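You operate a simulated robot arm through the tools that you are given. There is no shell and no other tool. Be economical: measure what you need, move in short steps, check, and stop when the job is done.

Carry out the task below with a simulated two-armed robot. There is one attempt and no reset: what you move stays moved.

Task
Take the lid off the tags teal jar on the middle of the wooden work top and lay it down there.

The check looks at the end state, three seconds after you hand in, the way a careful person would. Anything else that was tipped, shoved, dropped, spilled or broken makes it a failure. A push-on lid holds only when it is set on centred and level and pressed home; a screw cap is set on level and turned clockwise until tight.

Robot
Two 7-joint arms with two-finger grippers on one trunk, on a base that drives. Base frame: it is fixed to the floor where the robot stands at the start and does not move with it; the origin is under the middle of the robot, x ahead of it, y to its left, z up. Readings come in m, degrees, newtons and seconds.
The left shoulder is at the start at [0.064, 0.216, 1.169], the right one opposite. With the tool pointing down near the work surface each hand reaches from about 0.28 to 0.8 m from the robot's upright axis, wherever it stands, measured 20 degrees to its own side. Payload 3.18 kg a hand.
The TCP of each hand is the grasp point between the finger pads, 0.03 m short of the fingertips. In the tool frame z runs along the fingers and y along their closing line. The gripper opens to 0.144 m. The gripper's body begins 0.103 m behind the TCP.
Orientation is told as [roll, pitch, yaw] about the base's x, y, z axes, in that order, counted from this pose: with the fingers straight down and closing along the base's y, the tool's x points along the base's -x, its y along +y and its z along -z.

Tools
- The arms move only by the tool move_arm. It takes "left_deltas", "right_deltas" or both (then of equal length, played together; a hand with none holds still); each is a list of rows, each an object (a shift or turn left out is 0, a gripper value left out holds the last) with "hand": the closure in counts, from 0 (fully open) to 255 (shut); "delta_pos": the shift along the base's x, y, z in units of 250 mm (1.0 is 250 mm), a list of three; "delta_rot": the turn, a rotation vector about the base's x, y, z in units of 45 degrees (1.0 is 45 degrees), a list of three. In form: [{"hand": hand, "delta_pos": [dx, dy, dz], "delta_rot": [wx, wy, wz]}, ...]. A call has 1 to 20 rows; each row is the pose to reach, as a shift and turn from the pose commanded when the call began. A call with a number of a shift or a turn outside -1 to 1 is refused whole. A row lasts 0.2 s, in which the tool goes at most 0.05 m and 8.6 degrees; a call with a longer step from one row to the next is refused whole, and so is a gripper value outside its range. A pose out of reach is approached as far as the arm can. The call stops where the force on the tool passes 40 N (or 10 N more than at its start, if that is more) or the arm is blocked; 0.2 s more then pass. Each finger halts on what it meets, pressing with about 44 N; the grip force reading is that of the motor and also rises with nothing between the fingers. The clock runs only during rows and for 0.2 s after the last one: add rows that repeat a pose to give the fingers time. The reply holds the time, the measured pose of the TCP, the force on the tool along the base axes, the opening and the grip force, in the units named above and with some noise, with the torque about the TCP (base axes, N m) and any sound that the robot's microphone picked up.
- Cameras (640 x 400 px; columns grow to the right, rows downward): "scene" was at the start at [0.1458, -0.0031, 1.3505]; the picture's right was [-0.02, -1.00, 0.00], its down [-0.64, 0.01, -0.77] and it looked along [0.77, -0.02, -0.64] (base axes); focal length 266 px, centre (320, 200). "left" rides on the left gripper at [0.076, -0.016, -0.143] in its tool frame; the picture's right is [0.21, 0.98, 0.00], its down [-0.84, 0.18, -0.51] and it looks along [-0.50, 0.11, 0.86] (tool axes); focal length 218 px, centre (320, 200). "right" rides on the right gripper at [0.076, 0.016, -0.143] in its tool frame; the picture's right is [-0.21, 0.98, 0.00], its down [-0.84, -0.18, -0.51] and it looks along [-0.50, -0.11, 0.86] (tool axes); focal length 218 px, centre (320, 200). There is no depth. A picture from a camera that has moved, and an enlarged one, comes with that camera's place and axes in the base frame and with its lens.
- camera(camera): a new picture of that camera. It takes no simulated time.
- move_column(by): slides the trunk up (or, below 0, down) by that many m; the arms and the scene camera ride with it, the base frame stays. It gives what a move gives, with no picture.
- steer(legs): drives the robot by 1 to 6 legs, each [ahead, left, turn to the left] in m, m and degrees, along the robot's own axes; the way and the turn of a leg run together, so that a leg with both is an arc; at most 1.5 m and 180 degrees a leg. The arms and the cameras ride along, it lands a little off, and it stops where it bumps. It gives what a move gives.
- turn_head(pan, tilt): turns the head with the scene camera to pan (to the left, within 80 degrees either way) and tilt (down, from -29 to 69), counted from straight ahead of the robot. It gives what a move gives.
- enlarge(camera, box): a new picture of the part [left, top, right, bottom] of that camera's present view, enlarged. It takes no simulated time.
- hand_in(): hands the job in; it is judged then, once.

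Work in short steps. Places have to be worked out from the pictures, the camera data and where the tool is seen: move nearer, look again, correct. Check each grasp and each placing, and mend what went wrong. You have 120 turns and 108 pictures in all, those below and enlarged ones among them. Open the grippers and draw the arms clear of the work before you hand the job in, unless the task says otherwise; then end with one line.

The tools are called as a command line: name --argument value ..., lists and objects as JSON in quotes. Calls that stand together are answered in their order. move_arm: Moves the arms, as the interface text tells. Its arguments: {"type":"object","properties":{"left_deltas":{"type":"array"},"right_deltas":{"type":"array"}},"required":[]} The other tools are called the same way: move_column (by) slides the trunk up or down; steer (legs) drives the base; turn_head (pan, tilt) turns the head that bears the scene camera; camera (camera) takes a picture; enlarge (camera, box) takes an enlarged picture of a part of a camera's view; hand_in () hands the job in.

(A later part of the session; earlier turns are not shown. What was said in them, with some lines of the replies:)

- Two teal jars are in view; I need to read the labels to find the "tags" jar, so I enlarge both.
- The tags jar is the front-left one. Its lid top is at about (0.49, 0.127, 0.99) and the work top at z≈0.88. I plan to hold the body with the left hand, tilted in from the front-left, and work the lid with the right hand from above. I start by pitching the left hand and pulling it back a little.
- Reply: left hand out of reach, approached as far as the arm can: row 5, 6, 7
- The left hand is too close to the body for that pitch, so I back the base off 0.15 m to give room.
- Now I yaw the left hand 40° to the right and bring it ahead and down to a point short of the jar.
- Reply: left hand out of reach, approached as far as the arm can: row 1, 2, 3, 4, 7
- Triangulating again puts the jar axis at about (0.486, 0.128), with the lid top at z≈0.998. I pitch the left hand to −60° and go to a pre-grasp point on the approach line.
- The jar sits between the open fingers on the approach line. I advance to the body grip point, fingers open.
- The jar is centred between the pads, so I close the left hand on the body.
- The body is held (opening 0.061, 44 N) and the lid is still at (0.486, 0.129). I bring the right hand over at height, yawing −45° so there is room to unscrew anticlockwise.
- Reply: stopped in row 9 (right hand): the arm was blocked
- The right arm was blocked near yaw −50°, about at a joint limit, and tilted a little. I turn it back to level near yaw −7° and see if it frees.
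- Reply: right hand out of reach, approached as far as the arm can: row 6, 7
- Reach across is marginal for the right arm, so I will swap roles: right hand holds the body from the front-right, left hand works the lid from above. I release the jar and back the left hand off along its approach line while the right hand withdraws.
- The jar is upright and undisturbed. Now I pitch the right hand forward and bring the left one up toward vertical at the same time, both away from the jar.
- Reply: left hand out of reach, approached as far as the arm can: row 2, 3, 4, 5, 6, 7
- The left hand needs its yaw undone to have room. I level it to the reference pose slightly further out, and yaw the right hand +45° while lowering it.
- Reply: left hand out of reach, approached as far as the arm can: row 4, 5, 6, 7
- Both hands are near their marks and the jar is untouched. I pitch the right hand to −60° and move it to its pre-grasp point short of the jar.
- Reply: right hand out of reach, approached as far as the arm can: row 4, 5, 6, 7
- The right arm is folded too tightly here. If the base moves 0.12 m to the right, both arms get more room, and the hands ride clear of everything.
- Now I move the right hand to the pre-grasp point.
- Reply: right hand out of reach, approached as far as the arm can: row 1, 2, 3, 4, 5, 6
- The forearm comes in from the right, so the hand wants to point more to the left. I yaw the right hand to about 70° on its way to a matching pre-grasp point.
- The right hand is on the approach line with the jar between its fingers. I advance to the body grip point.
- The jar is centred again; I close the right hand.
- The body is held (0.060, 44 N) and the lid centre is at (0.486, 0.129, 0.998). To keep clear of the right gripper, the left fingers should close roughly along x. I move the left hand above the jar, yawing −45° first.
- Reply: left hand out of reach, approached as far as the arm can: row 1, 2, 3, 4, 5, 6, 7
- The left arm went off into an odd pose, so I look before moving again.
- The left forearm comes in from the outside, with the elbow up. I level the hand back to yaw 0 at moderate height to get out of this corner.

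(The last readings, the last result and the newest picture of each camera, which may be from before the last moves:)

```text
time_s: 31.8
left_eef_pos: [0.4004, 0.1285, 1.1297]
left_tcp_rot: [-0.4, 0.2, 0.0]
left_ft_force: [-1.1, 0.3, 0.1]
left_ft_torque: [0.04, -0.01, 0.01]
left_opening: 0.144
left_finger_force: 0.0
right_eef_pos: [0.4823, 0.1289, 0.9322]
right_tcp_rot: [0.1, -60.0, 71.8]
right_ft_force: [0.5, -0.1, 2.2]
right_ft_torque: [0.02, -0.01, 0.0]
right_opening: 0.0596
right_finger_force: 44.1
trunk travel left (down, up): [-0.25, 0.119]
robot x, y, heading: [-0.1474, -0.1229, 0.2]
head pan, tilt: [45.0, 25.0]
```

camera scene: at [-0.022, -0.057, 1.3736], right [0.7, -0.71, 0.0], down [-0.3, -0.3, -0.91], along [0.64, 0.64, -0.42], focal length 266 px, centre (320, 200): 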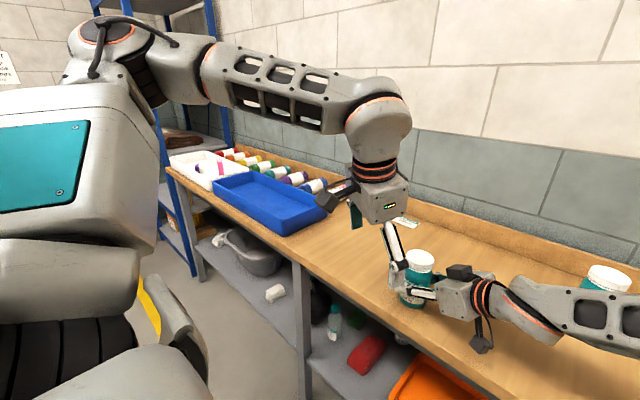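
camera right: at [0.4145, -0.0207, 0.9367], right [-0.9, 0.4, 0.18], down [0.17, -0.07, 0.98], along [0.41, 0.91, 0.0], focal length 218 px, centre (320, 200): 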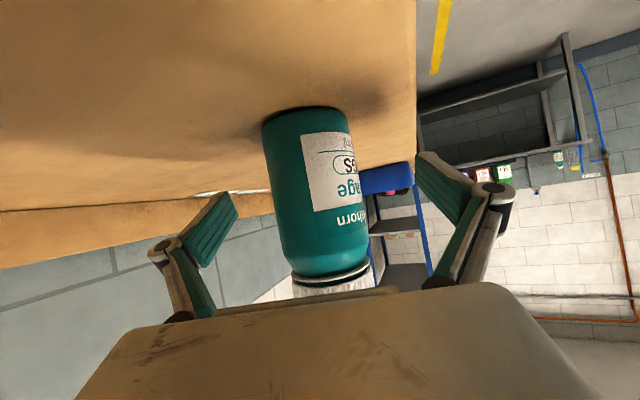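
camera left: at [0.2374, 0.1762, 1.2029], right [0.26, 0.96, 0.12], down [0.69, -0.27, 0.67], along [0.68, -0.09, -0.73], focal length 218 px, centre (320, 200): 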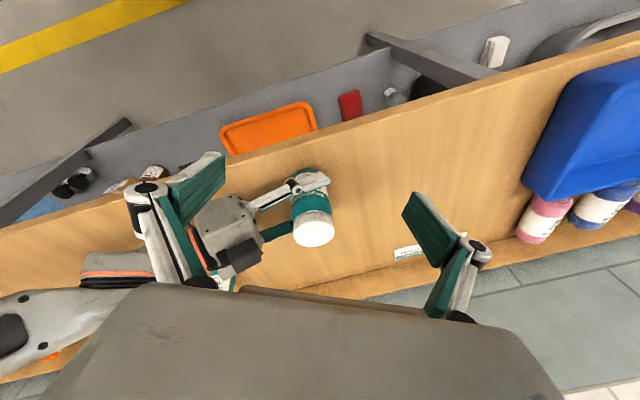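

Level at yaw 0 works. Now I try yawing the other way (+45°) while moving over the jar at this height.

move_arm --left_deltas '[{"delta_pos": [0.05, 0, 0], "delta_rot": [0, 0, 0.16]}, {"delta_pos": [0.1, 0, 0], "delta_rot": [0, 0, 0.33]}, {"delta_pos": [0.16, 0, 0], "delta_rot": [0, 0, 0.5]}, {"delta_pos": [0.22, 0, 0], "delta_rot": [0, 0, 0.67]}, {"delta_pos": [0.28, 0, 0], "delta_rot": [0, 0, 0.84]}, {"delta_pos": [0.34, 0, 0], "delta_rot": [0, 0, 1]}, {"delta_pos": [0.34, 0, 0], "delta_rot": [0, 0, 1]}]'

```text
time_s: 33.4
left_eef_pos: [0.4861, 0.1288, 1.1299]
left_tcp_rot: [-0.4, 0.2, 45.2]
left_ft_force: [0.7, -0.1, 0.5]
left_ft_torque: [-0.02, 0.01, 0.02]
left_opening: 0.1441
left_finger_force: 0.0
right_eef_pos: [0.4815, 0.1278, 0.9327]
right_tcp_rot: [0.1, -60.1, 71.9]
right_ft_force: [-0.8, 0.7, 1.2]
right_ft_torque: [0.06, -0.01, -0.02]
right_opening: 0.0598
right_finger_force: 43.7
trunk travel left (down, up): [-0.25, 0.119]
robot x, y, heading: [-0.149, -0.1189, -0.0]
head pan, tilt: [45.0, 25.0]
```

Positive yaw is comfortable: the left hand is exactly above the jar. I check with pictures before descending.

turn_head --pan 20 --tilt 35

enlarge --camera "scene" --box '[200, 80, 440, 280]'

camera --camera "left"

```text
time_s: 34.3
left_eef_pos: [0.4861, 0.1289, 1.13]
left_tcp_rot: [-0.4, 0.2, 45.1]
left_ft_force: [-0.4, 0.1, -1.3]
left_ft_torque: [0.03, 0.0, -0.02]
left_opening: 0.1441
left_finger_force: 0.0
right_eef_pos: [0.4823, 0.1302, 0.9317]
right_tcp_rot: [0.2, -60.0, 71.8]
right_ft_force: [-0.6, -0.1, 0.7]
right_ft_torque: [0.03, 0.0, 0.02]
right_opening: 0.0595
right_finger_force: 43.7
trunk travel left (down, up): [-0.25, 0.119]
robot x, y, heading: [-0.1491, -0.1205, -0.2]
head pan, tilt: [20.0, 35.0]
```

```text
2.00 times, centred on (320, 180) of scene
camera zoom: at [-0.0045, -0.0919, 1.3578], right [0.34, -0.94, 0.0], down [-0.54, -0.2, -0.82], along [0.77, 0.28, -0.57], focal length 533 px, centre (320, 240)
```

zoom: 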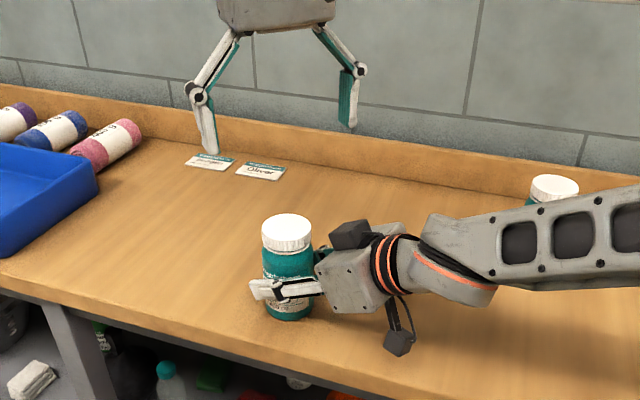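

```text
75 pictures are left
camera left: at [0.4429, 0.0638, 1.2738], right [-0.84, 0.54, -0.01], down [0.47, 0.73, 0.5], along [0.28, 0.42, -0.86], focal length 218 px, centre (320, 200)
```

left: 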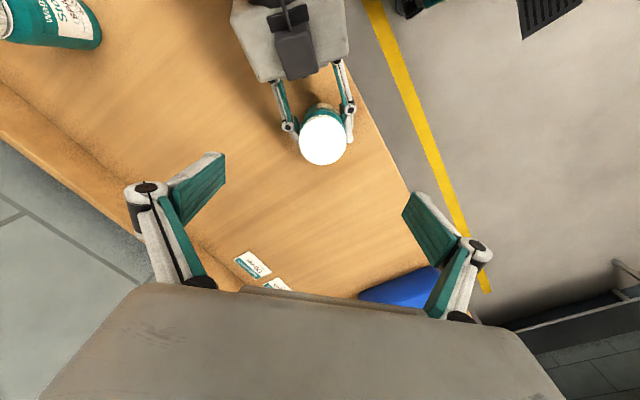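

The lid looks to be at about (0.483, 0.126). I descend to z 1.06 with the fingers partly closed and look again.

move_arm --left_deltas '[{"hand": 75, "delta_pos": [-0.014, -0.01, -0.07]}, {"hand": 75, "delta_pos": [-0.014, -0.01, -0.14]}, {"hand": 75, "delta_pos": [-0.014, -0.01, -0.2]}, {"hand": 75, "delta_pos": [-0.014, -0.01, -0.26]}, {"hand": 75, "delta_pos": [-0.014, -0.01, -0.28]}]'

camera --camera "left"

enlarge --camera "scene" --box '[250, 120, 370, 220]'

```text
time_s: 35.5
left_eef_pos: [0.4847, 0.1266, 1.0584]
left_tcp_rot: [-0.4, 0.3, 45.1]
left_ft_force: [-0.8, 0.9, -0.7]
left_ft_torque: [0.0, -0.01, 0.02]
left_opening: 0.1018
left_finger_force: 0.1
right_eef_pos: [0.4824, 0.1293, 0.9317]
right_tcp_rot: [0.1, -60.1, 71.8]
right_ft_force: [0.9, -1.0, 0.7]
right_ft_torque: [0.02, 0.0, 0.01]
right_opening: 0.0597
right_finger_force: 44.0
trunk travel left (down, up): [-0.25, 0.119]
robot x, y, heading: [-0.1511, -0.122, -0.1]
head pan, tilt: [20.0, 35.0]
```

```text
74 pictures are left
camera left: at [0.4417, 0.062, 1.2022], right [-0.84, 0.54, -0.01], down [0.47, 0.73, 0.5], along [0.28, 0.42, -0.86], focal length 218 px, centre (320, 200)
```

left: 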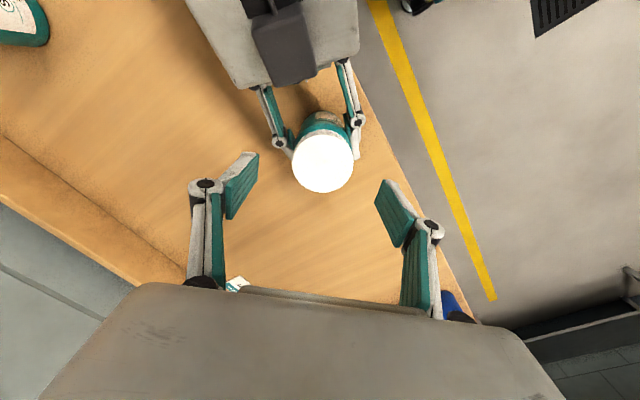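

```text
4.00 times, centred on (310, 170) of scene
camera zoom: at [-0.0044, -0.0919, 1.3578], right [0.34, -0.94, 0.0], down [-0.54, -0.19, -0.82], along [0.77, 0.28, -0.57], focal length 1065 px, centre (360, 320)
```

zoom: 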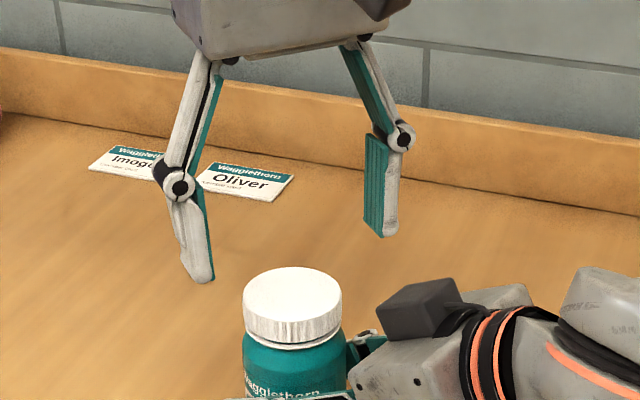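

The lid is right on the tool axis, only about 3 mm off to one side. I correct and descend to TCP z≈1.010 so the fingertips flank the lid only.

move_arm --left_deltas '[{"hand": 75, "delta_pos": [-0.009, 0.006, -0.06]}, {"hand": 75, "delta_pos": [-0.009, 0.006, -0.12]}, {"hand": 75, "delta_pos": [-0.009, 0.006, -0.17]}, {"hand": 75, "delta_pos": [-0.009, 0.006, -0.193]}, {"hand": 75, "delta_pos": [-0.009, 0.006, -0.193]}]'

camera --camera "left"

enlarge --camera "scene" --box '[250, 120, 370, 220]'

```text
time_s: 36.7
left_eef_pos: [0.481, 0.1282, 1.0104]
left_tcp_rot: [-0.4, 0.2, 45.1]
left_ft_force: [-0.2, -0.7, 0.0]
left_ft_torque: [0.0, 0.04, 0.03]
left_opening: 0.1019
left_finger_force: 0.0
right_eef_pos: [0.4819, 0.1289, 0.9324]
right_tcp_rot: [0.1, -59.9, 71.8]
right_ft_force: [-0.8, 0.0, 1.3]
right_ft_torque: [-0.02, -0.01, -0.01]
right_opening: 0.0597
right_finger_force: 44.2
trunk travel left (down, up): [-0.25, 0.119]
robot x, y, heading: [-0.1504, -0.1195, 0.3]
head pan, tilt: [20.0, 35.0]
```

```text
72 pictures are left
camera left: at [0.4385, 0.063, 1.1534], right [-0.84, 0.54, -0.01], down [0.47, 0.73, 0.5], along [0.28, 0.42, -0.86], focal length 218 px, centre (320, 200)
```

left: 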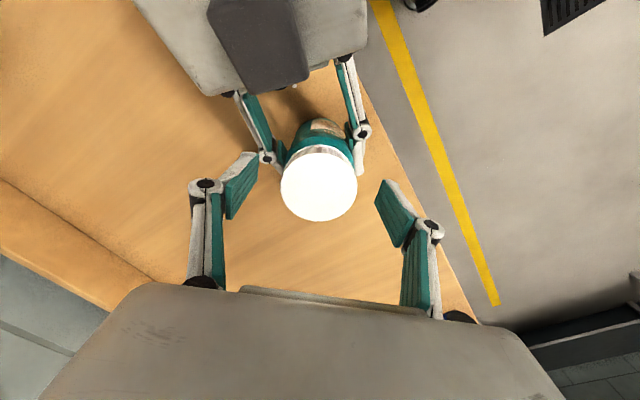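

```text
4.00 times, centred on (310, 170) of scene
camera zoom: at [-0.0045, -0.0919, 1.3578], right [0.34, -0.94, 0.0], down [-0.54, -0.19, -0.82], along [0.77, 0.28, -0.57], focal length 1065 px, centre (360, 320)
```

zoom: 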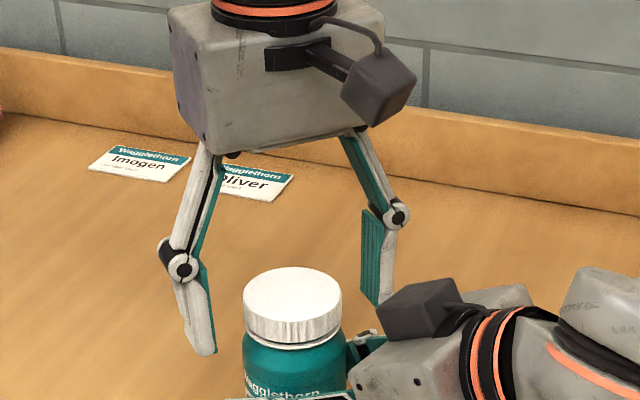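

The lid is centred between the fingertips (predicted and seen pixel agree). I close on the lid.

move_arm --left_deltas '[{"hand": 120}, {"hand": 150}, {"hand": 255}, {"hand": 255}, {"hand": 255}]'

enlarge --camera "scene" --box '[250, 120, 370, 220]'

camera --camera "left"

```text
time_s: 37.9
left_eef_pos: [0.4808, 0.1285, 1.011]
left_tcp_rot: [-0.6, 0.2, 44.9]
left_ft_force: [3.5, -3.6, -0.6]
left_ft_torque: [-0.06, -0.06, -0.02]
left_opening: 0.0549
left_finger_force: 44.0
right_eef_pos: [0.4813, 0.1294, 0.9327]
right_tcp_rot: [0.0, -60.0, 71.7]
right_ft_force: [-3.0, 3.4, 1.6]
right_ft_torque: [-0.24, -0.2, 0.02]
right_opening: 0.0597
right_finger_force: 44.7
trunk travel left (down, up): [-0.25, 0.119]
robot x, y, heading: [-0.1491, -0.1196, 0.2]
head pan, tilt: [20.0, 35.0]
```

```text
4.00 times, centred on (310, 170) of scene
camera zoom: at [-0.0045, -0.0919, 1.3578], right [0.34, -0.94, 0.0], down [-0.54, -0.19, -0.82], along [0.77, 0.28, -0.57], focal length 1065 px, centre (360, 320)
```

zoom: 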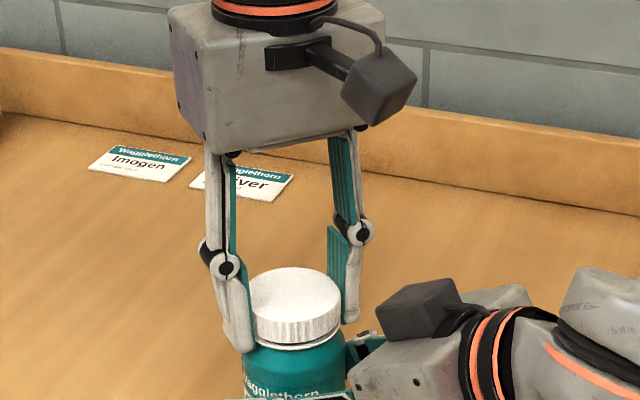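

```text
69 pictures are left
camera left: at [0.4385, 0.0629, 1.1538], right [-0.84, 0.54, -0.01], down [0.47, 0.73, 0.5], along [0.28, 0.42, -0.86], focal length 218 px, centre (320, 200)
```

left: 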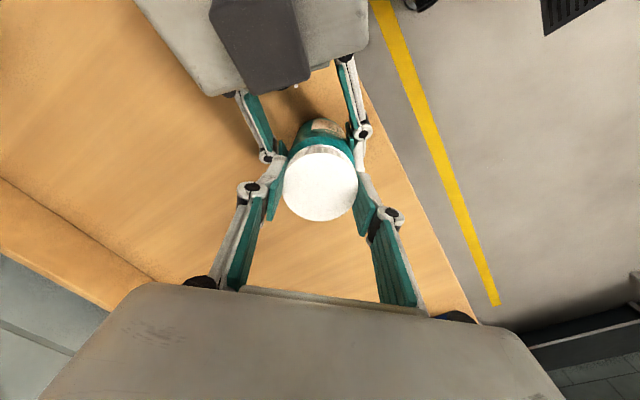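

The lid is gripped (0.055, body is 0.060). Now I turn it anticlockwise 45°.

move_arm --left_deltas '[{"hand": 255, "delta_rot": [0, 0, 0.125]}, {"delta_rot": [0, 0, 0.25]}, {"delta_rot": [0, 0, 0.375]}, {"delta_rot": [0, 0, 0.5]}, {"delta_rot": [0, 0, 0.625]}, {"delta_rot": [0, 0, 0.75]}, {"delta_rot": [0, 0, 0.875]}, {"delta_rot": [0, 0, 1]}, {"delta_rot": [0, 0, 1]}]'

enlarge --camera "scene" --box '[250, 120, 370, 220]'

```text
time_s: 39.9
left_eef_pos: [0.481, 0.1272, 1.0105]
left_tcp_rot: [-0.6, 0.3, 90.2]
left_ft_force: [1.1, -0.2, 9.4]
left_ft_torque: [0.15, 0.31, 0.05]
left_opening: 0.0555
left_finger_force: 43.9
right_eef_pos: [0.4818, 0.1296, 0.9325]
right_tcp_rot: [0.1, -60.0, 71.7]
right_ft_force: [1.6, 0.1, -2.4]
right_ft_torque: [-0.01, -0.29, -0.04]
right_opening: 0.0597
right_finger_force: 44.1
trunk travel left (down, up): [-0.25, 0.119]
robot x, y, heading: [-0.1486, -0.1204, 0.1]
head pan, tilt: [20.0, 35.0]
```

```text
4.00 times, centred on (310, 170) of scene
camera zoom: at [-0.0047, -0.0921, 1.3579], right [0.34, -0.94, 0.0], down [-0.54, -0.19, -0.82], along [0.77, 0.28, -0.57], focal length 1065 px, centre (360, 320)
```

zoom: 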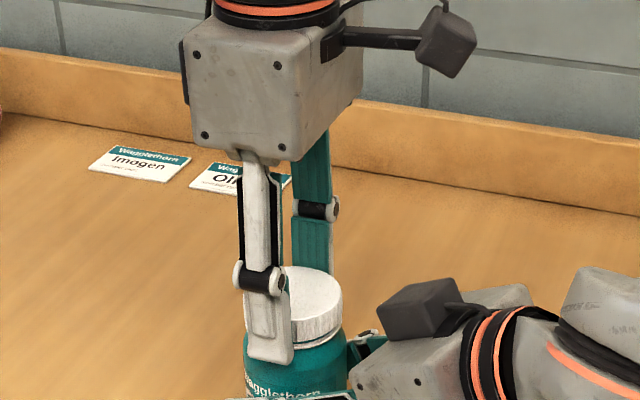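

An upward push of 9 N on the left hand shows the cap climbing its thread, so it is a screw cap coming loose. I turn another 45°, rising about 1.2 mm.

move_arm --left_deltas '[{"delta_pos": [0, 0, 0.002], "delta_rot": [0, 0, 0.125]}, {"delta_pos": [0, 0, 0.003], "delta_rot": [0, 0, 0.25]}, {"delta_pos": [0, 0, 0.003], "delta_rot": [0, 0, 0.375]}, {"delta_pos": [0, 0, 0.004], "delta_rot": [0, 0, 0.5]}, {"delta_pos": [0, 0, 0.004], "delta_rot": [0, 0, 0.625]}, {"delta_pos": [0, 0, 0.004], "delta_rot": [0, 0, 0.75]}, {"delta_pos": [0, 0, 0.005], "delta_rot": [0, 0, 0.875]}, {"delta_pos": [0, 0, 0.005], "delta_rot": [0, 0, 1]}, {"delta_pos": [0, 0, 0.005], "delta_rot": [0, 0, 1]}]'

```text
time_s: 41.9
left_eef_pos: [0.4812, 0.1274, 1.0119]
left_tcp_rot: [-0.5, 0.2, 135.2]
left_ft_force: [-8.8, -9.6, -0.5]
left_ft_torque: [-0.25, 0.22, -0.02]
left_opening: 0.0547
left_finger_force: 43.7
right_eef_pos: [0.4828, 0.1277, 0.9321]
right_tcp_rot: [0.1, -60.0, 71.7]
right_ft_force: [8.3, 9.4, -0.3]
right_ft_torque: [-0.53, 0.42, 0.03]
right_opening: 0.0593
right_finger_force: 44.2
trunk travel left (down, up): [-0.25, 0.119]
robot x, y, heading: [-0.1473, -0.1202, -0.3]
head pan, tilt: [20.0, 35.0]
```

Still turning; the side force says my axis is about a millimetre off, so I shift a bit towards (−x, −y) and turn 45° more, rising.

move_arm --left_deltas '[{"delta_pos": [-0.003, -0.003, 0.001], "delta_rot": [0, 0, 0.125]}, {"delta_pos": [-0.003, -0.003, 0.001], "delta_rot": [0, 0, 0.25]}, {"delta_pos": [-0.003, -0.003, 0.002], "delta_rot": [0, 0, 0.375]}, {"delta_pos": [-0.003, -0.003, 0.002], "delta_rot": [0, 0, 0.5]}, {"delta_pos": [-0.003, -0.003, 0.003], "delta_rot": [0, 0, 0.625]}, {"delta_pos": [-0.003, -0.003, 0.003], "delta_rot": [0, 0, 0.75]}, {"delta_pos": [-0.003, -0.003, 0.004], "delta_rot": [0, 0, 0.875]}, {"delta_pos": [-0.003, -0.003, 0.004], "delta_rot": [0, 0, 1]}, {"delta_pos": [-0.003, -0.003, 0.004], "delta_rot": [0, 0, 1]}]'

enlarge --camera "scene" --box '[250, 120, 370, 220]'

```text
time_s: 43.9
left_eef_pos: [0.4816, 0.1282, 1.0122]
left_tcp_rot: [-0.5, 0.3, -179.8]
left_ft_force: [2.9, 2.9, -6.6]
left_ft_torque: [-0.03, -0.06, 0.03]
left_opening: 0.0553
left_finger_force: 44.3
right_eef_pos: [0.4825, 0.1292, 0.9325]
right_tcp_rot: [0.1, -60.1, 71.8]
right_ft_force: [-3.1, -1.9, 5.4]
right_ft_torque: [0.19, -0.19, -0.03]
right_opening: 0.0595
right_finger_force: 43.9
trunk travel left (down, up): [-0.25, 0.119]
robot x, y, heading: [-0.1489, -0.1218, -0.3]
head pan, tilt: [20.0, 35.0]
```

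```text
4.00 times, centred on (310, 170) of scene
camera zoom: at [-0.0043, -0.0918, 1.3578], right [0.34, -0.94, 0.0], down [-0.54, -0.19, -0.82], along [0.77, 0.28, -0.57], focal length 1065 px, centre (360, 320)
```

zoom: 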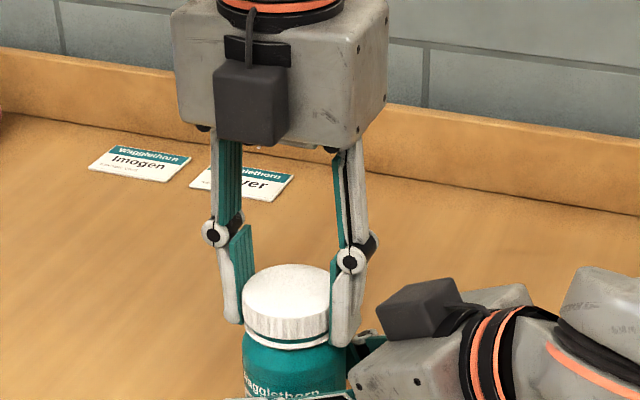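

135° turned so far, and the hand is still clear. I continue another 45° without rising, since it now pulls up slightly.

move_arm --left_deltas '[{"delta_rot": [0, 0, 0.125]}, {"delta_rot": [0, 0, 0.25]}, {"delta_rot": [0, 0, 0.375]}, {"delta_rot": [0, 0, 0.5]}, {"delta_rot": [0, 0, 0.625]}, {"delta_rot": [0, 0, 0.75]}, {"delta_rot": [0, 0, 0.875]}, {"delta_rot": [0, 0, 1]}, {"delta_rot": [0, 0, 1]}]'

enlarge --camera "scene" --box '[250, 120, 370, 220]'

```text
time_s: 45.9
left_eef_pos: [0.4798, 0.1272, 1.0135]
left_tcp_rot: [-0.3, 0.3, -134.8]
left_ft_force: [3.9, 4.8, -0.1]
left_ft_torque: [0.11, -0.08, -0.01]
left_opening: 0.0548
left_finger_force: 44.2
right_eef_pos: [0.4814, 0.1295, 0.9323]
right_tcp_rot: [0.0, -59.9, 71.7]
right_ft_force: [-4.1, -4.7, 3.5]
right_ft_torque: [0.39, 0.0, -0.01]
right_opening: 0.0599
right_finger_force: 43.9
trunk travel left (down, up): [-0.25, 0.119]
robot x, y, heading: [-0.1492, -0.1212, -0.1]
head pan, tilt: [20.0, 35.0]
```

```text
4.00 times, centred on (310, 170) of scene
camera zoom: at [-0.0048, -0.0919, 1.3579], right [0.34, -0.94, 0.0], down [-0.54, -0.19, -0.82], along [0.77, 0.28, -0.57], focal length 1065 px, centre (360, 320)
```

zoom: 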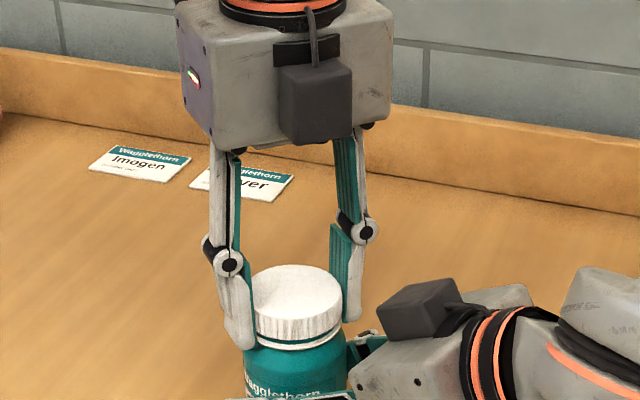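

A dark gap shows under the cap's rim now. I continue with 45° more, rising 0.5 mm.

move_arm --left_deltas '[{"delta_pos": [0.002, 0.002, 0], "delta_rot": [0, 0, 0.125]}, {"delta_pos": [0.002, 0.002, 0], "delta_rot": [0, 0, 0.25]}, {"delta_pos": [0.002, 0.002, 0.001], "delta_rot": [0, 0, 0.375]}, {"delta_pos": [0.002, 0.002, 0.001], "delta_rot": [0, 0, 0.5]}, {"delta_pos": [0.002, 0.002, 0.001], "delta_rot": [0, 0, 0.625]}, {"delta_pos": [0.002, 0.002, 0.002], "delta_rot": [0, 0, 0.75]}, {"delta_pos": [0.002, 0.002, 0.002], "delta_rot": [0, 0, 0.875]}, {"delta_pos": [0.002, 0.002, 0.002], "delta_rot": [0, 0, 1]}, {"delta_pos": [0.002, 0.002, 0.002], "delta_rot": [0, 0, 1]}]'

enlarge --camera "scene" --box '[250, 120, 370, 220]'

```text
time_s: 47.9
left_eef_pos: [0.481, 0.1277, 1.0133]
left_tcp_rot: [-0.3, 0.3, -90.0]
left_ft_force: [-1.7, -5.4, -1.5]
left_ft_torque: [-0.17, 0.05, -0.01]
left_opening: 0.0548
left_finger_force: 43.8
right_eef_pos: [0.4818, 0.1298, 0.9329]
right_tcp_rot: [0.1, -59.9, 71.8]
right_ft_force: [1.6, 6.0, 0.7]
right_ft_torque: [-0.29, 0.02, 0.0]
right_opening: 0.0597
right_finger_force: 44.2
trunk travel left (down, up): [-0.25, 0.119]
robot x, y, heading: [-0.1448, -0.1214, -0.1]
head pan, tilt: [20.0, 35.0]
```

```text
4.00 times, centred on (310, 170) of scene
camera zoom: at [-0.0043, -0.0919, 1.3578], right [0.34, -0.94, 0.0], down [-0.54, -0.19, -0.82], along [0.77, 0.28, -0.57], focal length 1065 px, centre (360, 320)
```

zoom: 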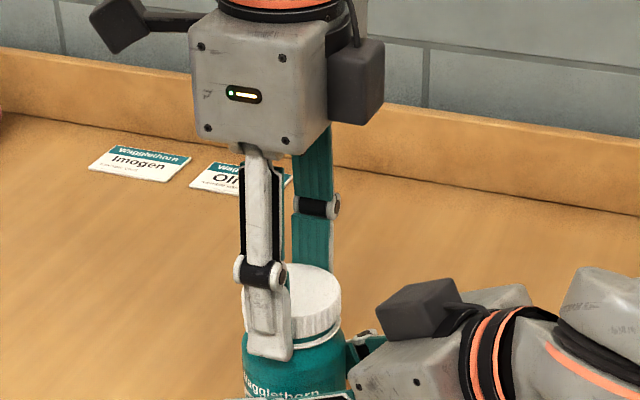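

225° done. I continue another 45° with a slight rise.

move_arm --left_deltas '[{"delta_pos": [0, 0, 0.001], "delta_rot": [0, 0, 0.125]}, {"delta_pos": [0, 0, 0.001], "delta_rot": [0, 0, 0.25]}, {"delta_pos": [0, 0, 0.001], "delta_rot": [0, 0, 0.375]}, {"delta_pos": [0, 0, 0.002], "delta_rot": [0, 0, 0.5]}, {"delta_pos": [0, 0, 0.002], "delta_rot": [0, 0, 0.625]}, {"delta_pos": [0, 0, 0.002], "delta_rot": [0, 0, 0.75]}, {"delta_pos": [0, 0, 0.003], "delta_rot": [0, 0, 0.875]}, {"delta_pos": [0, 0, 0.003], "delta_rot": [0, 0, 1]}, {"delta_pos": [0, 0, 0.003], "delta_rot": [0, 0, 1]}]'

move_arm --left_deltas '[{"delta_pos": [0, 0, 0.004]}, {"delta_pos": [0, 0, 0.008]}, {"delta_pos": [0, 0, 0.008]}]'

```text
time_s: 49.9
left_eef_pos: [0.4837, 0.1284, 1.0147]
left_tcp_rot: [-0.4, 0.3, -44.8]
left_ft_force: [-0.8, -4.4, -2.0]
left_ft_torque: [-0.02, 0.01, -0.03]
left_opening: 0.0547
left_finger_force: 43.7
right_eef_pos: [0.4813, 0.129, 0.933]
right_tcp_rot: [0.0, -60.0, 71.8]
right_ft_force: [1.4, 4.4, 1.8]
right_ft_torque: [-0.3, 0.03, 0.03]
right_opening: 0.0596
right_finger_force: 43.9
trunk travel left (down, up): [-0.25, 0.119]
robot x, y, heading: [-0.1501, -0.1207, -0.1]
head pan, tilt: [20.0, 35.0]
```

```text
time_s: 50.7
left_eef_pos: [0.481, 0.1276, 1.0163]
left_tcp_rot: [-0.3, 0.3, -44.8]
left_ft_force: [0.0, -0.6, 0.0]
left_ft_torque: [0.01, 0.02, 0.0]
left_opening: 0.0549
left_finger_force: 44.2
right_eef_pos: [0.4816, 0.1275, 0.9311]
right_tcp_rot: [0.2, -60.0, 71.7]
right_ft_force: [0.2, 0.3, 2.1]
right_ft_torque: [0.04, 0.01, 0.02]
right_opening: 0.0598
right_finger_force: 43.7
trunk travel left (down, up): [-0.25, 0.119]
robot x, y, heading: [-0.1513, -0.1236, -0.1]
head pan, tilt: [20.0, 35.0]
```

Rising 2 mm left no force at all, so the cap is free of the thread. I lift it 8 cm and check.

move_arm --left_deltas '[{"delta_pos": [0, 0, 0.04]}, {"delta_pos": [0, 0, 0.08]}, {"delta_pos": [0, 0, 0.16]}, {"delta_pos": [0, 0, 0.24]}, {"delta_pos": [0, 0, 0.32]}, {"delta_pos": [0, 0, 0.32]}]'

camera --camera "scene"

enlarge --camera "scene" --box '[250, 120, 370, 220]'

```text
time_s: 52.1
left_eef_pos: [0.4806, 0.1282, 1.0959]
left_tcp_rot: [-0.3, 0.4, -44.9]
left_ft_force: [-0.3, -0.6, -0.2]
left_ft_torque: [0.0, 0.0, -0.02]
left_opening: 0.0547
left_finger_force: 44.0
right_eef_pos: [0.4811, 0.1286, 0.9323]
right_tcp_rot: [0.1, -60.0, 71.7]
right_ft_force: [0.6, -0.1, 1.5]
right_ft_torque: [0.06, 0.03, 0.0]
right_opening: 0.0598
right_finger_force: 43.7
trunk travel left (down, up): [-0.25, 0.119]
robot x, y, heading: [-0.149, -0.1202, -0.2]
head pan, tilt: [20.0, 35.0]
```

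```text
64 pictures are left
camera scene: at [-0.0045, -0.092, 1.3578], right [0.34, -0.94, 0.0], down [-0.54, -0.19, -0.82], along [0.77, 0.28, -0.57], focal length 266 px, centre (320, 200)
```

scene: 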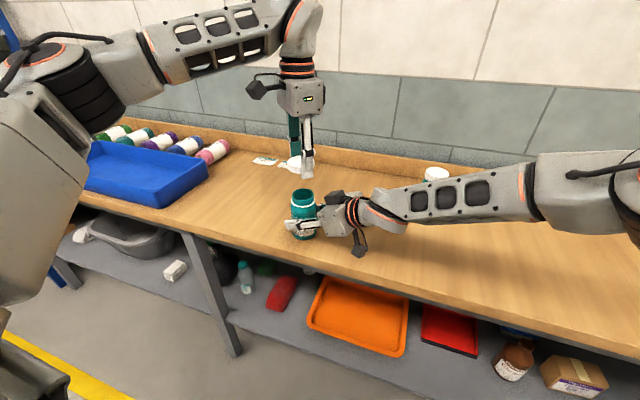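

```text
4.00 times, centred on (310, 170) of scene
camera zoom: at [-0.0045, -0.092, 1.3578], right [0.34, -0.94, 0.0], down [-0.54, -0.19, -0.82], along [0.77, 0.28, -0.57], focal length 1065 px, centre (360, 320)
```

zoom: 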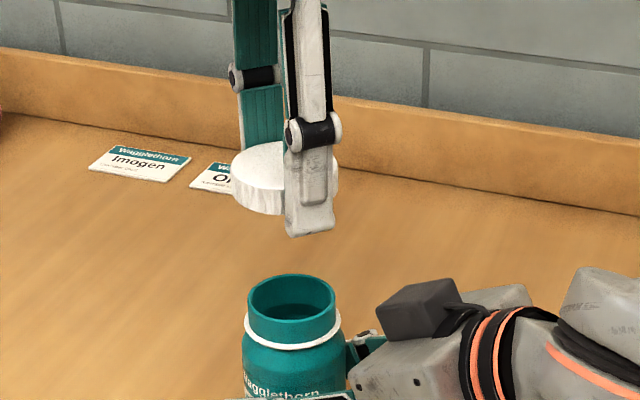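

The cap is off cleanly and held; the open jar stands firm. I carry the lid to a clear spot beside the jar, at about (0.60, 0.17).

move_arm --left_deltas '[{"delta_pos": [0.08, 0.03, 0]}, {"delta_pos": [0.16, 0.06, 0]}, {"delta_pos": [0.24, 0.09, 0]}, {"delta_pos": [0.32, 0.12, 0]}, {"delta_pos": [0.4, 0.15, 0]}, {"delta_pos": [0.48, 0.17, 0]}, {"delta_pos": [0.48, 0.17, 0]}]'

camera --camera "left"

camera --camera "scene"

```text
time_s: 53.7
left_eef_pos: [0.5907, 0.1667, 1.0951]
left_tcp_rot: [-0.5, 0.3, -44.9]
left_ft_force: [-0.9, -0.6, 0.4]
left_ft_torque: [0.02, 0.0, -0.01]
left_opening: 0.0548
left_finger_force: 44.0
left hand out of reach, approached as far as the arm can: row 6, 7
right_eef_pos: [0.481, 0.1296, 0.9327]
right_tcp_rot: [0.2, -60.1, 71.8]
right_ft_force: [-0.3, 0.9, 0.9]
right_ft_torque: [0.05, 0.0, -0.01]
right_opening: 0.0597
right_finger_force: 43.6
trunk travel left (down, up): [-0.25, 0.119]
robot x, y, heading: [-0.1516, -0.1186, 0.0]
head pan, tilt: [20.0, 35.0]
```

```text
62 pictures are left
camera left: at [0.5265, 0.2091, 1.2399], right [0.54, 0.84, -0.01], down [0.73, -0.47, 0.5], along [0.42, -0.28, -0.86], focal length 218 px, centre (320, 200)
```

left: 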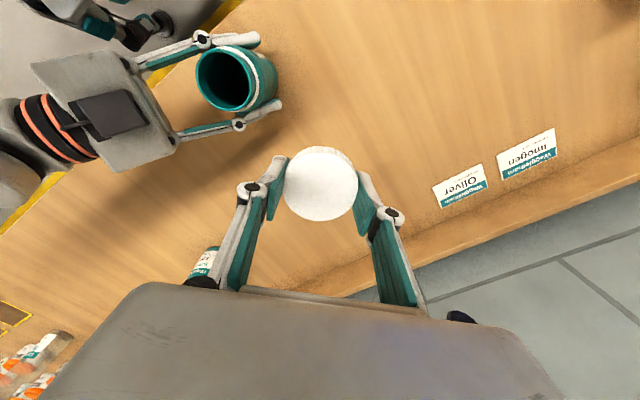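

```text
61 pictures are left
camera scene: at [-0.0043, -0.092, 1.3578], right [0.34, -0.94, 0.0], down [-0.54, -0.19, -0.82], along [0.77, 0.28, -0.57], focal length 266 px, centre (320, 200)
```

scene: 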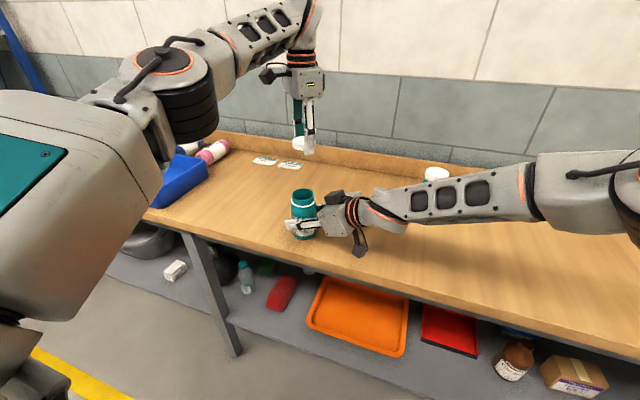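

The spot below is clear. I lower to TCP z≈0.935.

move_arm --left_deltas '[{"delta_pos": [0, 0, -0.1]}, {"delta_pos": [0, 0, -0.2]}, {"delta_pos": [0, 0, -0.3]}, {"delta_pos": [0, 0, -0.4]}, {"delta_pos": [0, 0, -0.5]}, {"delta_pos": [0, 0, -0.58]}, {"delta_pos": [0, 0, -0.63]}, {"delta_pos": [0, 0, -0.63]}]'

enlarge --camera "scene" --box '[240, 120, 360, 240]'

```text
time_s: 55.5
left_eef_pos: [0.5921, 0.1675, 0.9382]
left_tcp_rot: [-0.4, 0.2, -44.9]
left_ft_force: [0.2, 0.1, 0.5]
left_ft_torque: [0.01, -0.02, -0.01]
left_opening: 0.0549
left_finger_force: 43.4
right_eef_pos: [0.4815, 0.1294, 0.9334]
right_tcp_rot: [0.0, -60.1, 71.8]
right_ft_force: [-0.7, 0.3, -0.4]
right_ft_torque: [0.06, -0.02, 0.0]
right_opening: 0.0595
right_finger_force: 43.9
trunk travel left (down, up): [-0.25, 0.119]
robot x, y, heading: [-0.1466, -0.1185, -0.1]
head pan, tilt: [20.0, 35.0]
```

```text
3.33 times, centred on (300, 180) of scene
camera zoom: at [-0.0044, -0.0919, 1.3578], right [0.34, -0.94, 0.0], down [-0.54, -0.19, -0.82], along [0.77, 0.28, -0.57], focal length 888 px, centre (387, 267)
```

zoom: 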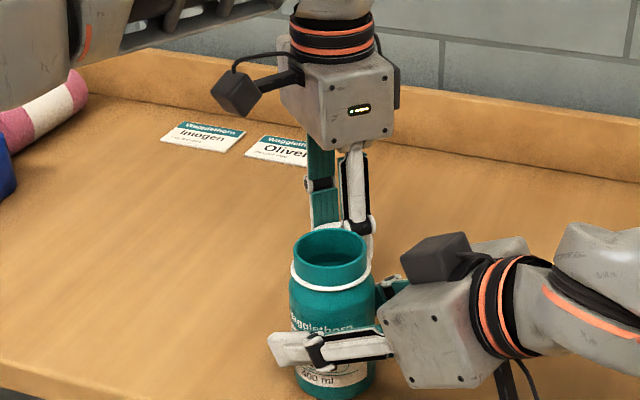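

Now slow steps down until contact (expected near TCP z≈0.912), with single-row calls bounded to a few millimetres.

move_arm --left_deltas '[{"delta_pos": [0, 0, -0.016]}, {"delta_pos": [0, 0, -0.032]}, {"delta_pos": [0, 0, -0.048]}, {"delta_pos": [0, 0, -0.064]}, {"delta_pos": [0, 0, -0.072]}]'

camera --camera "left"

```text
time_s: 56.7
left_eef_pos: [0.5914, 0.1674, 0.9214]
left_tcp_rot: [-0.4, 0.2, -45.0]
left_ft_force: [-0.4, -0.1, -0.5]
left_ft_torque: [-0.01, -0.02, 0.01]
left_opening: 0.0549
left_finger_force: 44.1
right_eef_pos: [0.4829, 0.129, 0.9326]
right_tcp_rot: [0.1, -60.0, 71.9]
right_ft_force: [-0.5, 0.1, 0.1]
right_ft_torque: [0.04, 0.0, -0.02]
right_opening: 0.0597
right_finger_force: 44.1
trunk travel left (down, up): [-0.25, 0.119]
robot x, y, heading: [-0.1448, -0.1214, -0.2]
head pan, tilt: [20.0, 35.0]
```

```text
59 pictures are left
camera left: at [0.527, 0.2096, 1.0644], right [0.54, 0.84, -0.01], down [0.73, -0.47, 0.5], along [0.42, -0.28, -0.86], focal length 218 px, centre (320, 200)
```

left: 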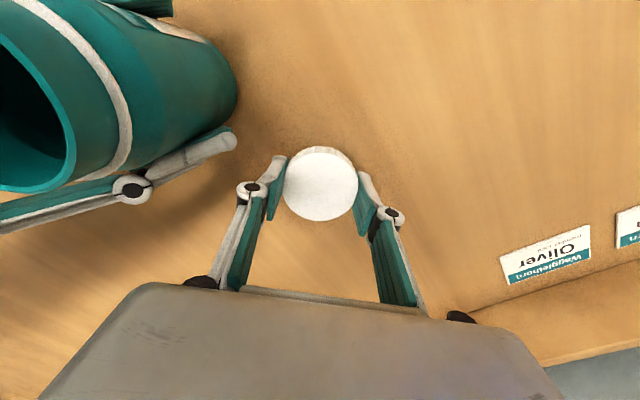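

No contact yet; I continue down in 2 mm steps.

move_arm --left_deltas '[{"delta_pos": [0, 0, -0.008]}, {"delta_pos": [0, 0, -0.016]}, {"delta_pos": [0, 0, -0.024]}, {"delta_pos": [0, 0, -0.028]}]'

```text
time_s: 57.7
left_eef_pos: [0.5914, 0.1674, 0.9135]
left_tcp_rot: [-0.4, 0.4, -44.8]
left_ft_force: [-0.1, 0.2, 0.4]
left_ft_torque: [0.0, 0.01, -0.03]
left_opening: 0.0548
left_finger_force: 44.3
right_eef_pos: [0.482, 0.1282, 0.933]
right_tcp_rot: [0.1, -60.0, 71.8]
right_ft_force: [-0.3, 0.1, -0.6]
right_ft_torque: [0.04, -0.01, -0.01]
right_opening: 0.0595
right_finger_force: 43.9
trunk travel left (down, up): [-0.25, 0.119]
robot x, y, heading: [-0.1533, -0.1171, -0.1]
head pan, tilt: [20.0, 35.0]
```

move_arm --left_deltas '[{"delta_pos": [0, 0, -0.006]}, {"delta_pos": [0, 0, -0.012]}, {"delta_pos": [0, 0, -0.016]}]'

```text
time_s: 58.5
left_eef_pos: [0.5922, 0.1661, 0.9095]
left_tcp_rot: [-0.4, 0.3, -44.9]
left_ft_force: [0.6, -0.7, -0.5]
left_ft_torque: [0.02, -0.01, -0.02]
left_opening: 0.0551
left_finger_force: 44.3
right_eef_pos: [0.4822, 0.1282, 0.9316]
right_tcp_rot: [0.2, -60.0, 71.8]
right_ft_force: [0.7, -0.3, 1.1]
right_ft_torque: [0.03, 0.01, 0.04]
right_opening: 0.0595
right_finger_force: 43.8
trunk travel left (down, up): [-0.25, 0.119]
robot x, y, heading: [-0.1466, -0.1201, -0.3]
head pan, tilt: [20.0, 35.0]
```

Still free at 0.9095, so I look for the gap, and go on in small steps.

move_arm --left_deltas '[{"delta_pos": [0, 0, -0.006]}, {"delta_pos": [0, 0, -0.012]}, {"delta_pos": [0, 0, -0.016]}]'

enlarge --camera "left" --box '[240, 120, 400, 240]'

```text
time_s: 59.3
left_eef_pos: [0.5916, 0.1663, 0.9091]
left_tcp_rot: [-0.2, 0.0, -44.9]
left_ft_force: [3.5, 0.7, 16.8]
left_ft_torque: [0.36, -0.53, -0.12]
left_opening: 0.0551
left_finger_force: 44.2
right_eef_pos: [0.4811, 0.1279, 0.9351]
right_tcp_rot: [0.0, -60.0, 71.9]
right_ft_force: [-0.6, -0.3, -0.7]
right_ft_torque: [0.0, -0.01, 0.01]
right_opening: 0.0597
right_finger_force: 43.8
trunk travel left (down, up): [-0.25, 0.119]
robot x, y, heading: [-0.1492, -0.1155, -0.3]
head pan, tilt: [20.0, 35.0]
```

```text
3.33 times, centred on (320, 180) of left
camera zoom: at [0.5266, 0.2084, 1.0526], right [0.54, 0.84, 0.0], down [0.72, -0.47, 0.51], along [0.42, -0.28, -0.86], focal length 728 px, centre (320, 267)
```

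zoom: 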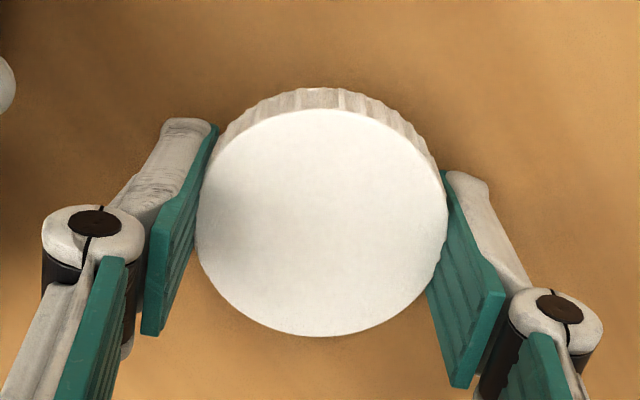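

Contact with the work top (17 N). I ease up 2 mm to unload, then open the fingers partly.

move_arm --left_deltas '[{"hand": 255, "delta_pos": [0, 0, 0.009]}, {"hand": 255, "delta_pos": [0, 0, 0.009]}, {"hand": 140, "delta_pos": [0, 0, 0.009]}, {"hand": 100, "delta_pos": [0, 0, 0.009]}, {"hand": 90, "delta_pos": [0, 0, 0.009]}, {"hand": 90, "delta_pos": [0, 0, 0.009]}]'

camera --camera "left"

```text
time_s: 60.7
left_eef_pos: [0.5905, 0.1678, 0.9078]
left_tcp_rot: [-0.5, 0.3, -44.9]
left_ft_force: [-0.2, -0.1, 0.3]
left_ft_torque: [-0.03, 0.04, -0.02]
left_opening: 0.0932
left_finger_force: 0.1
right_eef_pos: [0.4821, 0.1294, 0.9322]
right_tcp_rot: [0.1, -60.0, 71.8]
right_ft_force: [0.1, 0.2, -0.4]
right_ft_torque: [0.1, 0.0, 0.01]
right_opening: 0.0597
right_finger_force: 44.1
trunk travel left (down, up): [-0.25, 0.119]
robot x, y, heading: [-0.1465, -0.1187, -0.5]
head pan, tilt: [20.0, 35.0]
```

```text
57 pictures are left
camera left: at [0.5264, 0.2092, 1.0512], right [0.54, 0.84, -0.01], down [0.73, -0.47, 0.5], along [0.42, -0.28, -0.86], focal length 218 px, centre (320, 200)
```

left: 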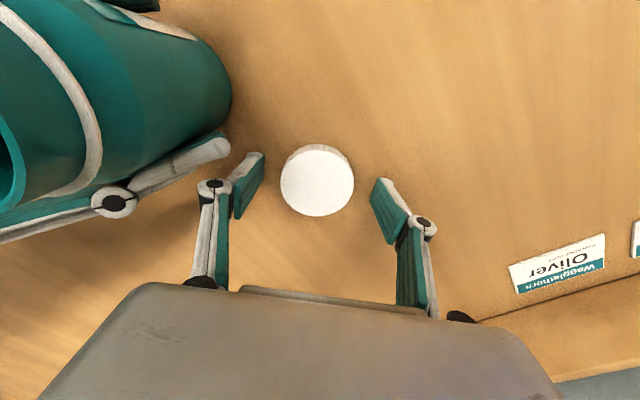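

The lid lies flat and free. I raise the left hand straight up.

move_arm --left_deltas '[{"delta_pos": [0, 0, 0.06]}, {"delta_pos": [0, 0, 0.14]}, {"delta_pos": [0, 0, 0.24]}, {"delta_pos": [0, 0, 0.36]}, {"delta_pos": [0, 0, 0.48]}, {"delta_pos": [0, 0, 0.6]}, {"delta_pos": [-0.1, 0.08, 0.7]}, {"delta_pos": [-0.25, 0.2, 0.74]}, {"delta_pos": [-0.4, 0.32, 0.74]}, {"delta_pos": [-0.55, 0.44, 0.74]}]'

camera --camera "scene"

```text
time_s: 62.9
left_eef_pos: [0.4543, 0.2758, 1.0949]
left_tcp_rot: [-0.5, 0.2, -45.0]
left_ft_force: [-0.6, 1.2, -0.2]
left_ft_torque: [-0.02, -0.04, 0.0]
left_opening: 0.0932
left_finger_force: 0.1
right_eef_pos: [0.481, 0.1302, 0.9312]
right_tcp_rot: [0.1, -60.1, 71.9]
right_ft_force: [-0.8, 1.1, 1.1]
right_ft_torque: [-0.06, 0.01, -0.06]
right_opening: 0.0599
right_finger_force: 44.0
trunk travel left (down, up): [-0.25, 0.119]
robot x, y, heading: [-0.1504, -0.12, -0.1]
head pan, tilt: [20.0, 35.0]
```

```text
56 pictures are left
camera scene: at [-0.0052, -0.0909, 1.3579], right [0.34, -0.94, 0.0], down [-0.54, -0.2, -0.82], along [0.77, 0.28, -0.57], focal length 266 px, centre (320, 200)
```

scene: 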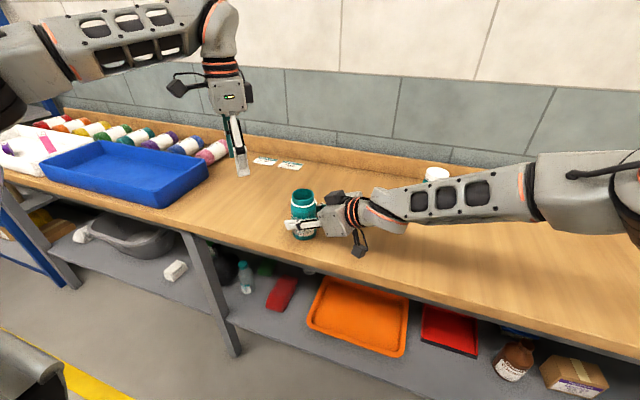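

The left hand is clear. I open the right hand only partly, to keep its finger away from the lid, then back out along the approach line.

move_arm --right_deltas '[{"hand": 130}, {"hand": 100}, {"hand": 80}, {"hand": 80}]'

move_arm --right_deltas '[{"delta_pos": [-0.02, -0.06, 0.036]}, {"delta_pos": [-0.045, -0.135, 0.082]}, {"delta_pos": [-0.075, -0.226, 0.137]}, {"delta_pos": [-0.105, -0.317, 0.193]}, {"delta_pos": [-0.14, -0.423, 0.257]}, {"delta_pos": [-0.18, -0.54, 0.33]}, {"delta_pos": [-0.22, -0.66, 0.4]}, {"delta_pos": [-0.22, -0.66, 0.4]}]'

camera --camera "scene"

enlarge --camera "scene" --box '[240, 140, 380, 260]'

camera --camera "left"

```text
time_s: 63.9
left_eef_pos: [0.4549, 0.2756, 1.092]
left_tcp_rot: [-0.5, 0.2, -44.9]
left_ft_force: [-0.2, -0.2, -0.2]
left_ft_torque: [0.01, 0.02, 0.05]
left_opening: 0.0933
left_finger_force: 0.1
right_eef_pos: [0.4816, 0.1283, 0.9319]
right_tcp_rot: [0.1, -60.0, 71.8]
right_ft_force: [0.7, 0.1, 0.4]
right_ft_torque: [-0.01, -0.02, -0.01]
right_opening: 0.099
right_finger_force: 0.0
trunk travel left (down, up): [-0.25, 0.119]
robot x, y, heading: [-0.148, -0.1241, 0.0]
head pan, tilt: [20.0, 35.0]
```

```text
time_s: 65.7
left_eef_pos: [0.4568, 0.2747, 1.0923]
left_tcp_rot: [-0.6, 0.4, -44.9]
left_ft_force: [-0.3, 0.4, 0.1]
left_ft_torque: [0.0, 0.0, 0.04]
left_opening: 0.0934
left_finger_force: 0.0
right_eef_pos: [0.426, -0.0376, 1.0328]
right_tcp_rot: [0.2, -59.9, 71.7]
right_ft_force: [0.6, 0.3, 1.1]
right_ft_torque: [-0.02, 0.03, 0.03]
right_opening: 0.0987
right_finger_force: 0.0
trunk travel left (down, up): [-0.25, 0.119]
robot x, y, heading: [-0.1487, -0.1207, -0.1]
head pan, tilt: [20.0, 35.0]
```

```text
55 pictures are left
camera scene: at [-0.0038, -0.0913, 1.3576], right [0.34, -0.94, 0.0], down [-0.54, -0.2, -0.82], along [0.77, 0.28, -0.57], focal length 266 px, centre (320, 200)
```

scene: 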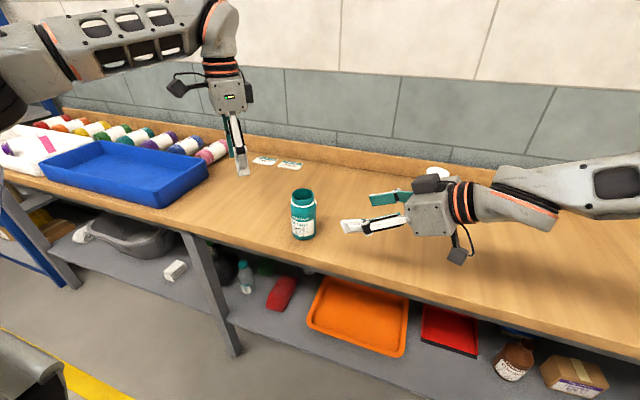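

```text
3.33 times, centred on (310, 200) of scene
camera zoom: at [-0.0038, -0.0913, 1.3576], right [0.34, -0.94, 0.0], down [-0.54, -0.2, -0.82], along [0.77, 0.28, -0.57], focal length 888 px, centre (353, 200)
```

zoom: 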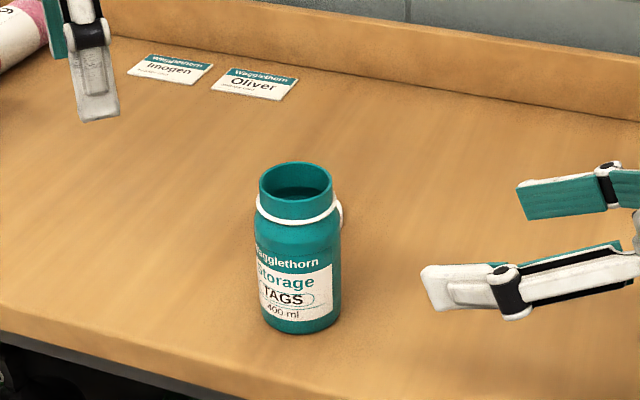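

```text
53 pictures are left
camera left: at [0.3923, 0.3177, 1.2358], right [0.54, 0.84, -0.01], down [0.73, -0.47, 0.5], along [0.42, -0.28, -0.86], focal length 218 px, centre (320, 200)
```

left: 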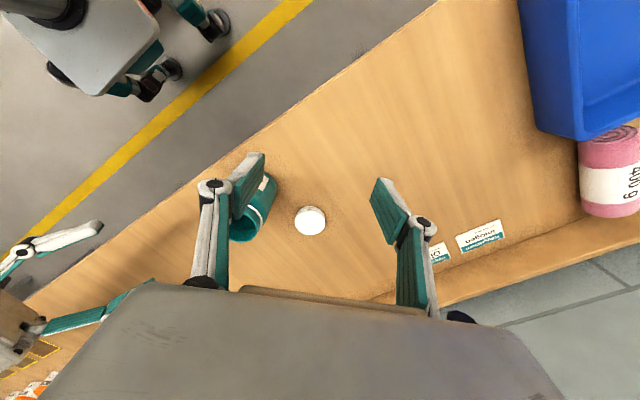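

The jar is upright and open with the lid flat beside it. I draw both arms further back, open the grippers, and check the neighbours.

move_arm --right_deltas '[{"hand": 0, "delta_pos": [-0.04, -0.04, 0.08]}, {"hand": 0, "delta_pos": [-0.08, -0.08, 0.16]}, {"hand": 0, "delta_pos": [-0.14, -0.14, 0.22]}, {"hand": 0, "delta_pos": [-0.2, -0.2, 0.26]}, {"hand": 0, "delta_pos": [-0.2, -0.2, 0.26]}]' --left_deltas '[{"hand": 0, "delta_pos": [-0.05, 0.04, 0.05]}, {"hand": 0, "delta_pos": [-0.1, 0.08, 0.1]}, {"hand": 0, "delta_pos": [-0.15, 0.12, 0.15]}, {"hand": 0, "delta_pos": [-0.2, 0.14, 0.2]}, {"hand": 0, "delta_pos": [-0.2, 0.14, 0.2]}]'

turn_head --pan 0 --tilt 38

camera --camera "scene"

```text
time_s: 66.9
left_eef_pos: [0.407, 0.3111, 1.1427]
left_tcp_rot: [-0.5, 0.3, -44.9]
left_ft_force: [0.2, 0.4, -0.2]
left_ft_torque: [-0.03, 0.0, -0.01]
left_opening: 0.144
left_finger_force: 0.0
right_eef_pos: [0.3798, -0.0833, 1.0995]
right_tcp_rot: [0.3, -60.0, 71.5]
right_ft_force: [-0.4, 0.4, -0.4]
right_ft_torque: [0.03, -0.02, -0.02]
right_opening: 0.1443
right_finger_force: 0.2
trunk travel left (down, up): [-0.25, 0.119]
robot x, y, heading: [-0.1478, -0.1255, -0.3]
head pan, tilt: [20.0, 35.0]
```

```text
time_s: 67.7
left_eef_pos: [0.4062, 0.3119, 1.1432]
left_tcp_rot: [-0.4, 0.3, -44.8]
left_ft_force: [-0.1, 0.4, -0.3]
left_ft_torque: [-0.01, 0.01, 0.02]
left_opening: 0.1442
left_finger_force: 0.1
right_eef_pos: [0.3786, -0.0835, 1.1004]
right_tcp_rot: [0.1, -59.9, 71.8]
right_ft_force: [0.0, -1.0, -0.4]
right_ft_torque: [0.02, -0.01, -0.01]
right_opening: 0.1441
right_finger_force: 0.1
trunk travel left (down, up): [-0.25, 0.119]
robot x, y, heading: [-0.1488, -0.1181, 0.2]
head pan, tilt: [0.0, 38.0]
```

```text
52 pictures are left
camera scene: at [-0.0008, -0.1219, 1.3532], right [0.0, -1.0, 0.0], down [-0.62, 0.0, -0.79], along [0.79, 0.0, -0.62], focal length 266 px, centre (320, 200)
```

scene: 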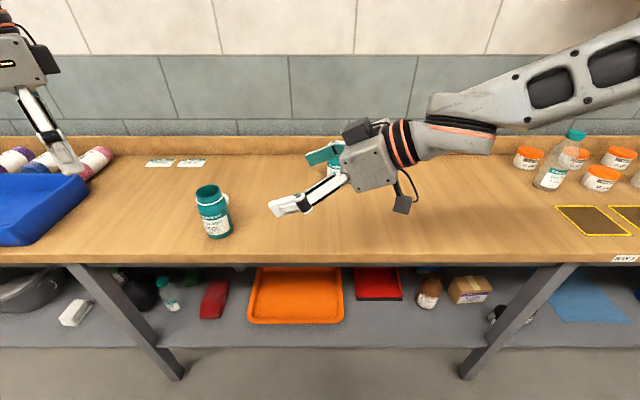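

Everything stands as before. I back the base off 0.2 m so both arms are fully clear, then take a last look.

steer --legs '[[-0.2, 0, 0]]'

camera --camera "scene"

```text
time_s: 69.3
left_eef_pos: [0.2043, 0.312, 1.1435]
left_tcp_rot: [-0.4, 0.2, -44.9]
left_ft_force: [0.6, 0.2, 0.0]
left_ft_torque: [0.01, 0.0, -0.01]
left_opening: 0.144
left_finger_force: 0.0
right_eef_pos: [0.1793, -0.0825, 1.1006]
right_tcp_rot: [-0.1, -60.0, 71.9]
right_ft_force: [0.5, -0.4, 0.0]
right_ft_torque: [-0.05, 0.02, -0.02]
right_opening: 0.1439
right_finger_force: 0.1
trunk travel left (down, up): [-0.25, 0.119]
robot x, y, heading: [-0.3482, -0.1199, 0.1]
head pan, tilt: [0.0, 38.0]
```

```text
51 pictures are left
camera scene: at [-0.2005, -0.1214, 1.3533], right [0.0, -1.0, 0.0], down [-0.62, 0.0, -0.79], along [0.79, 0.0, -0.62], focal length 266 px, centre (320, 200)
```

scene: 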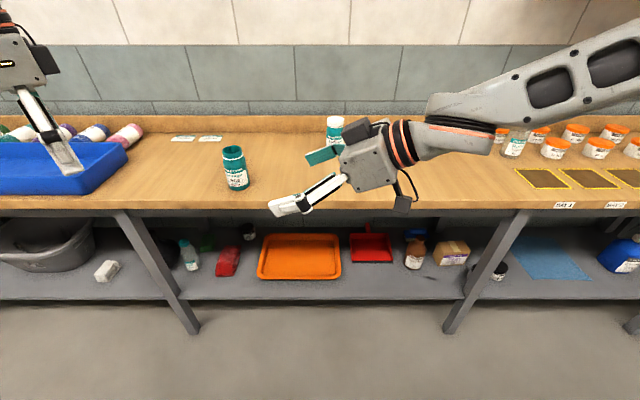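

The open tags jar is upright, the lid lies beside it, and the spares jar and the other items are as they were. I hand in.

hand_in

```text
The job is handed in.
```

I unscrewed the lid of the tags teal jar and laid it flat on the work top just behind the jar; the jar stands open and upright, and nothing else was moved.
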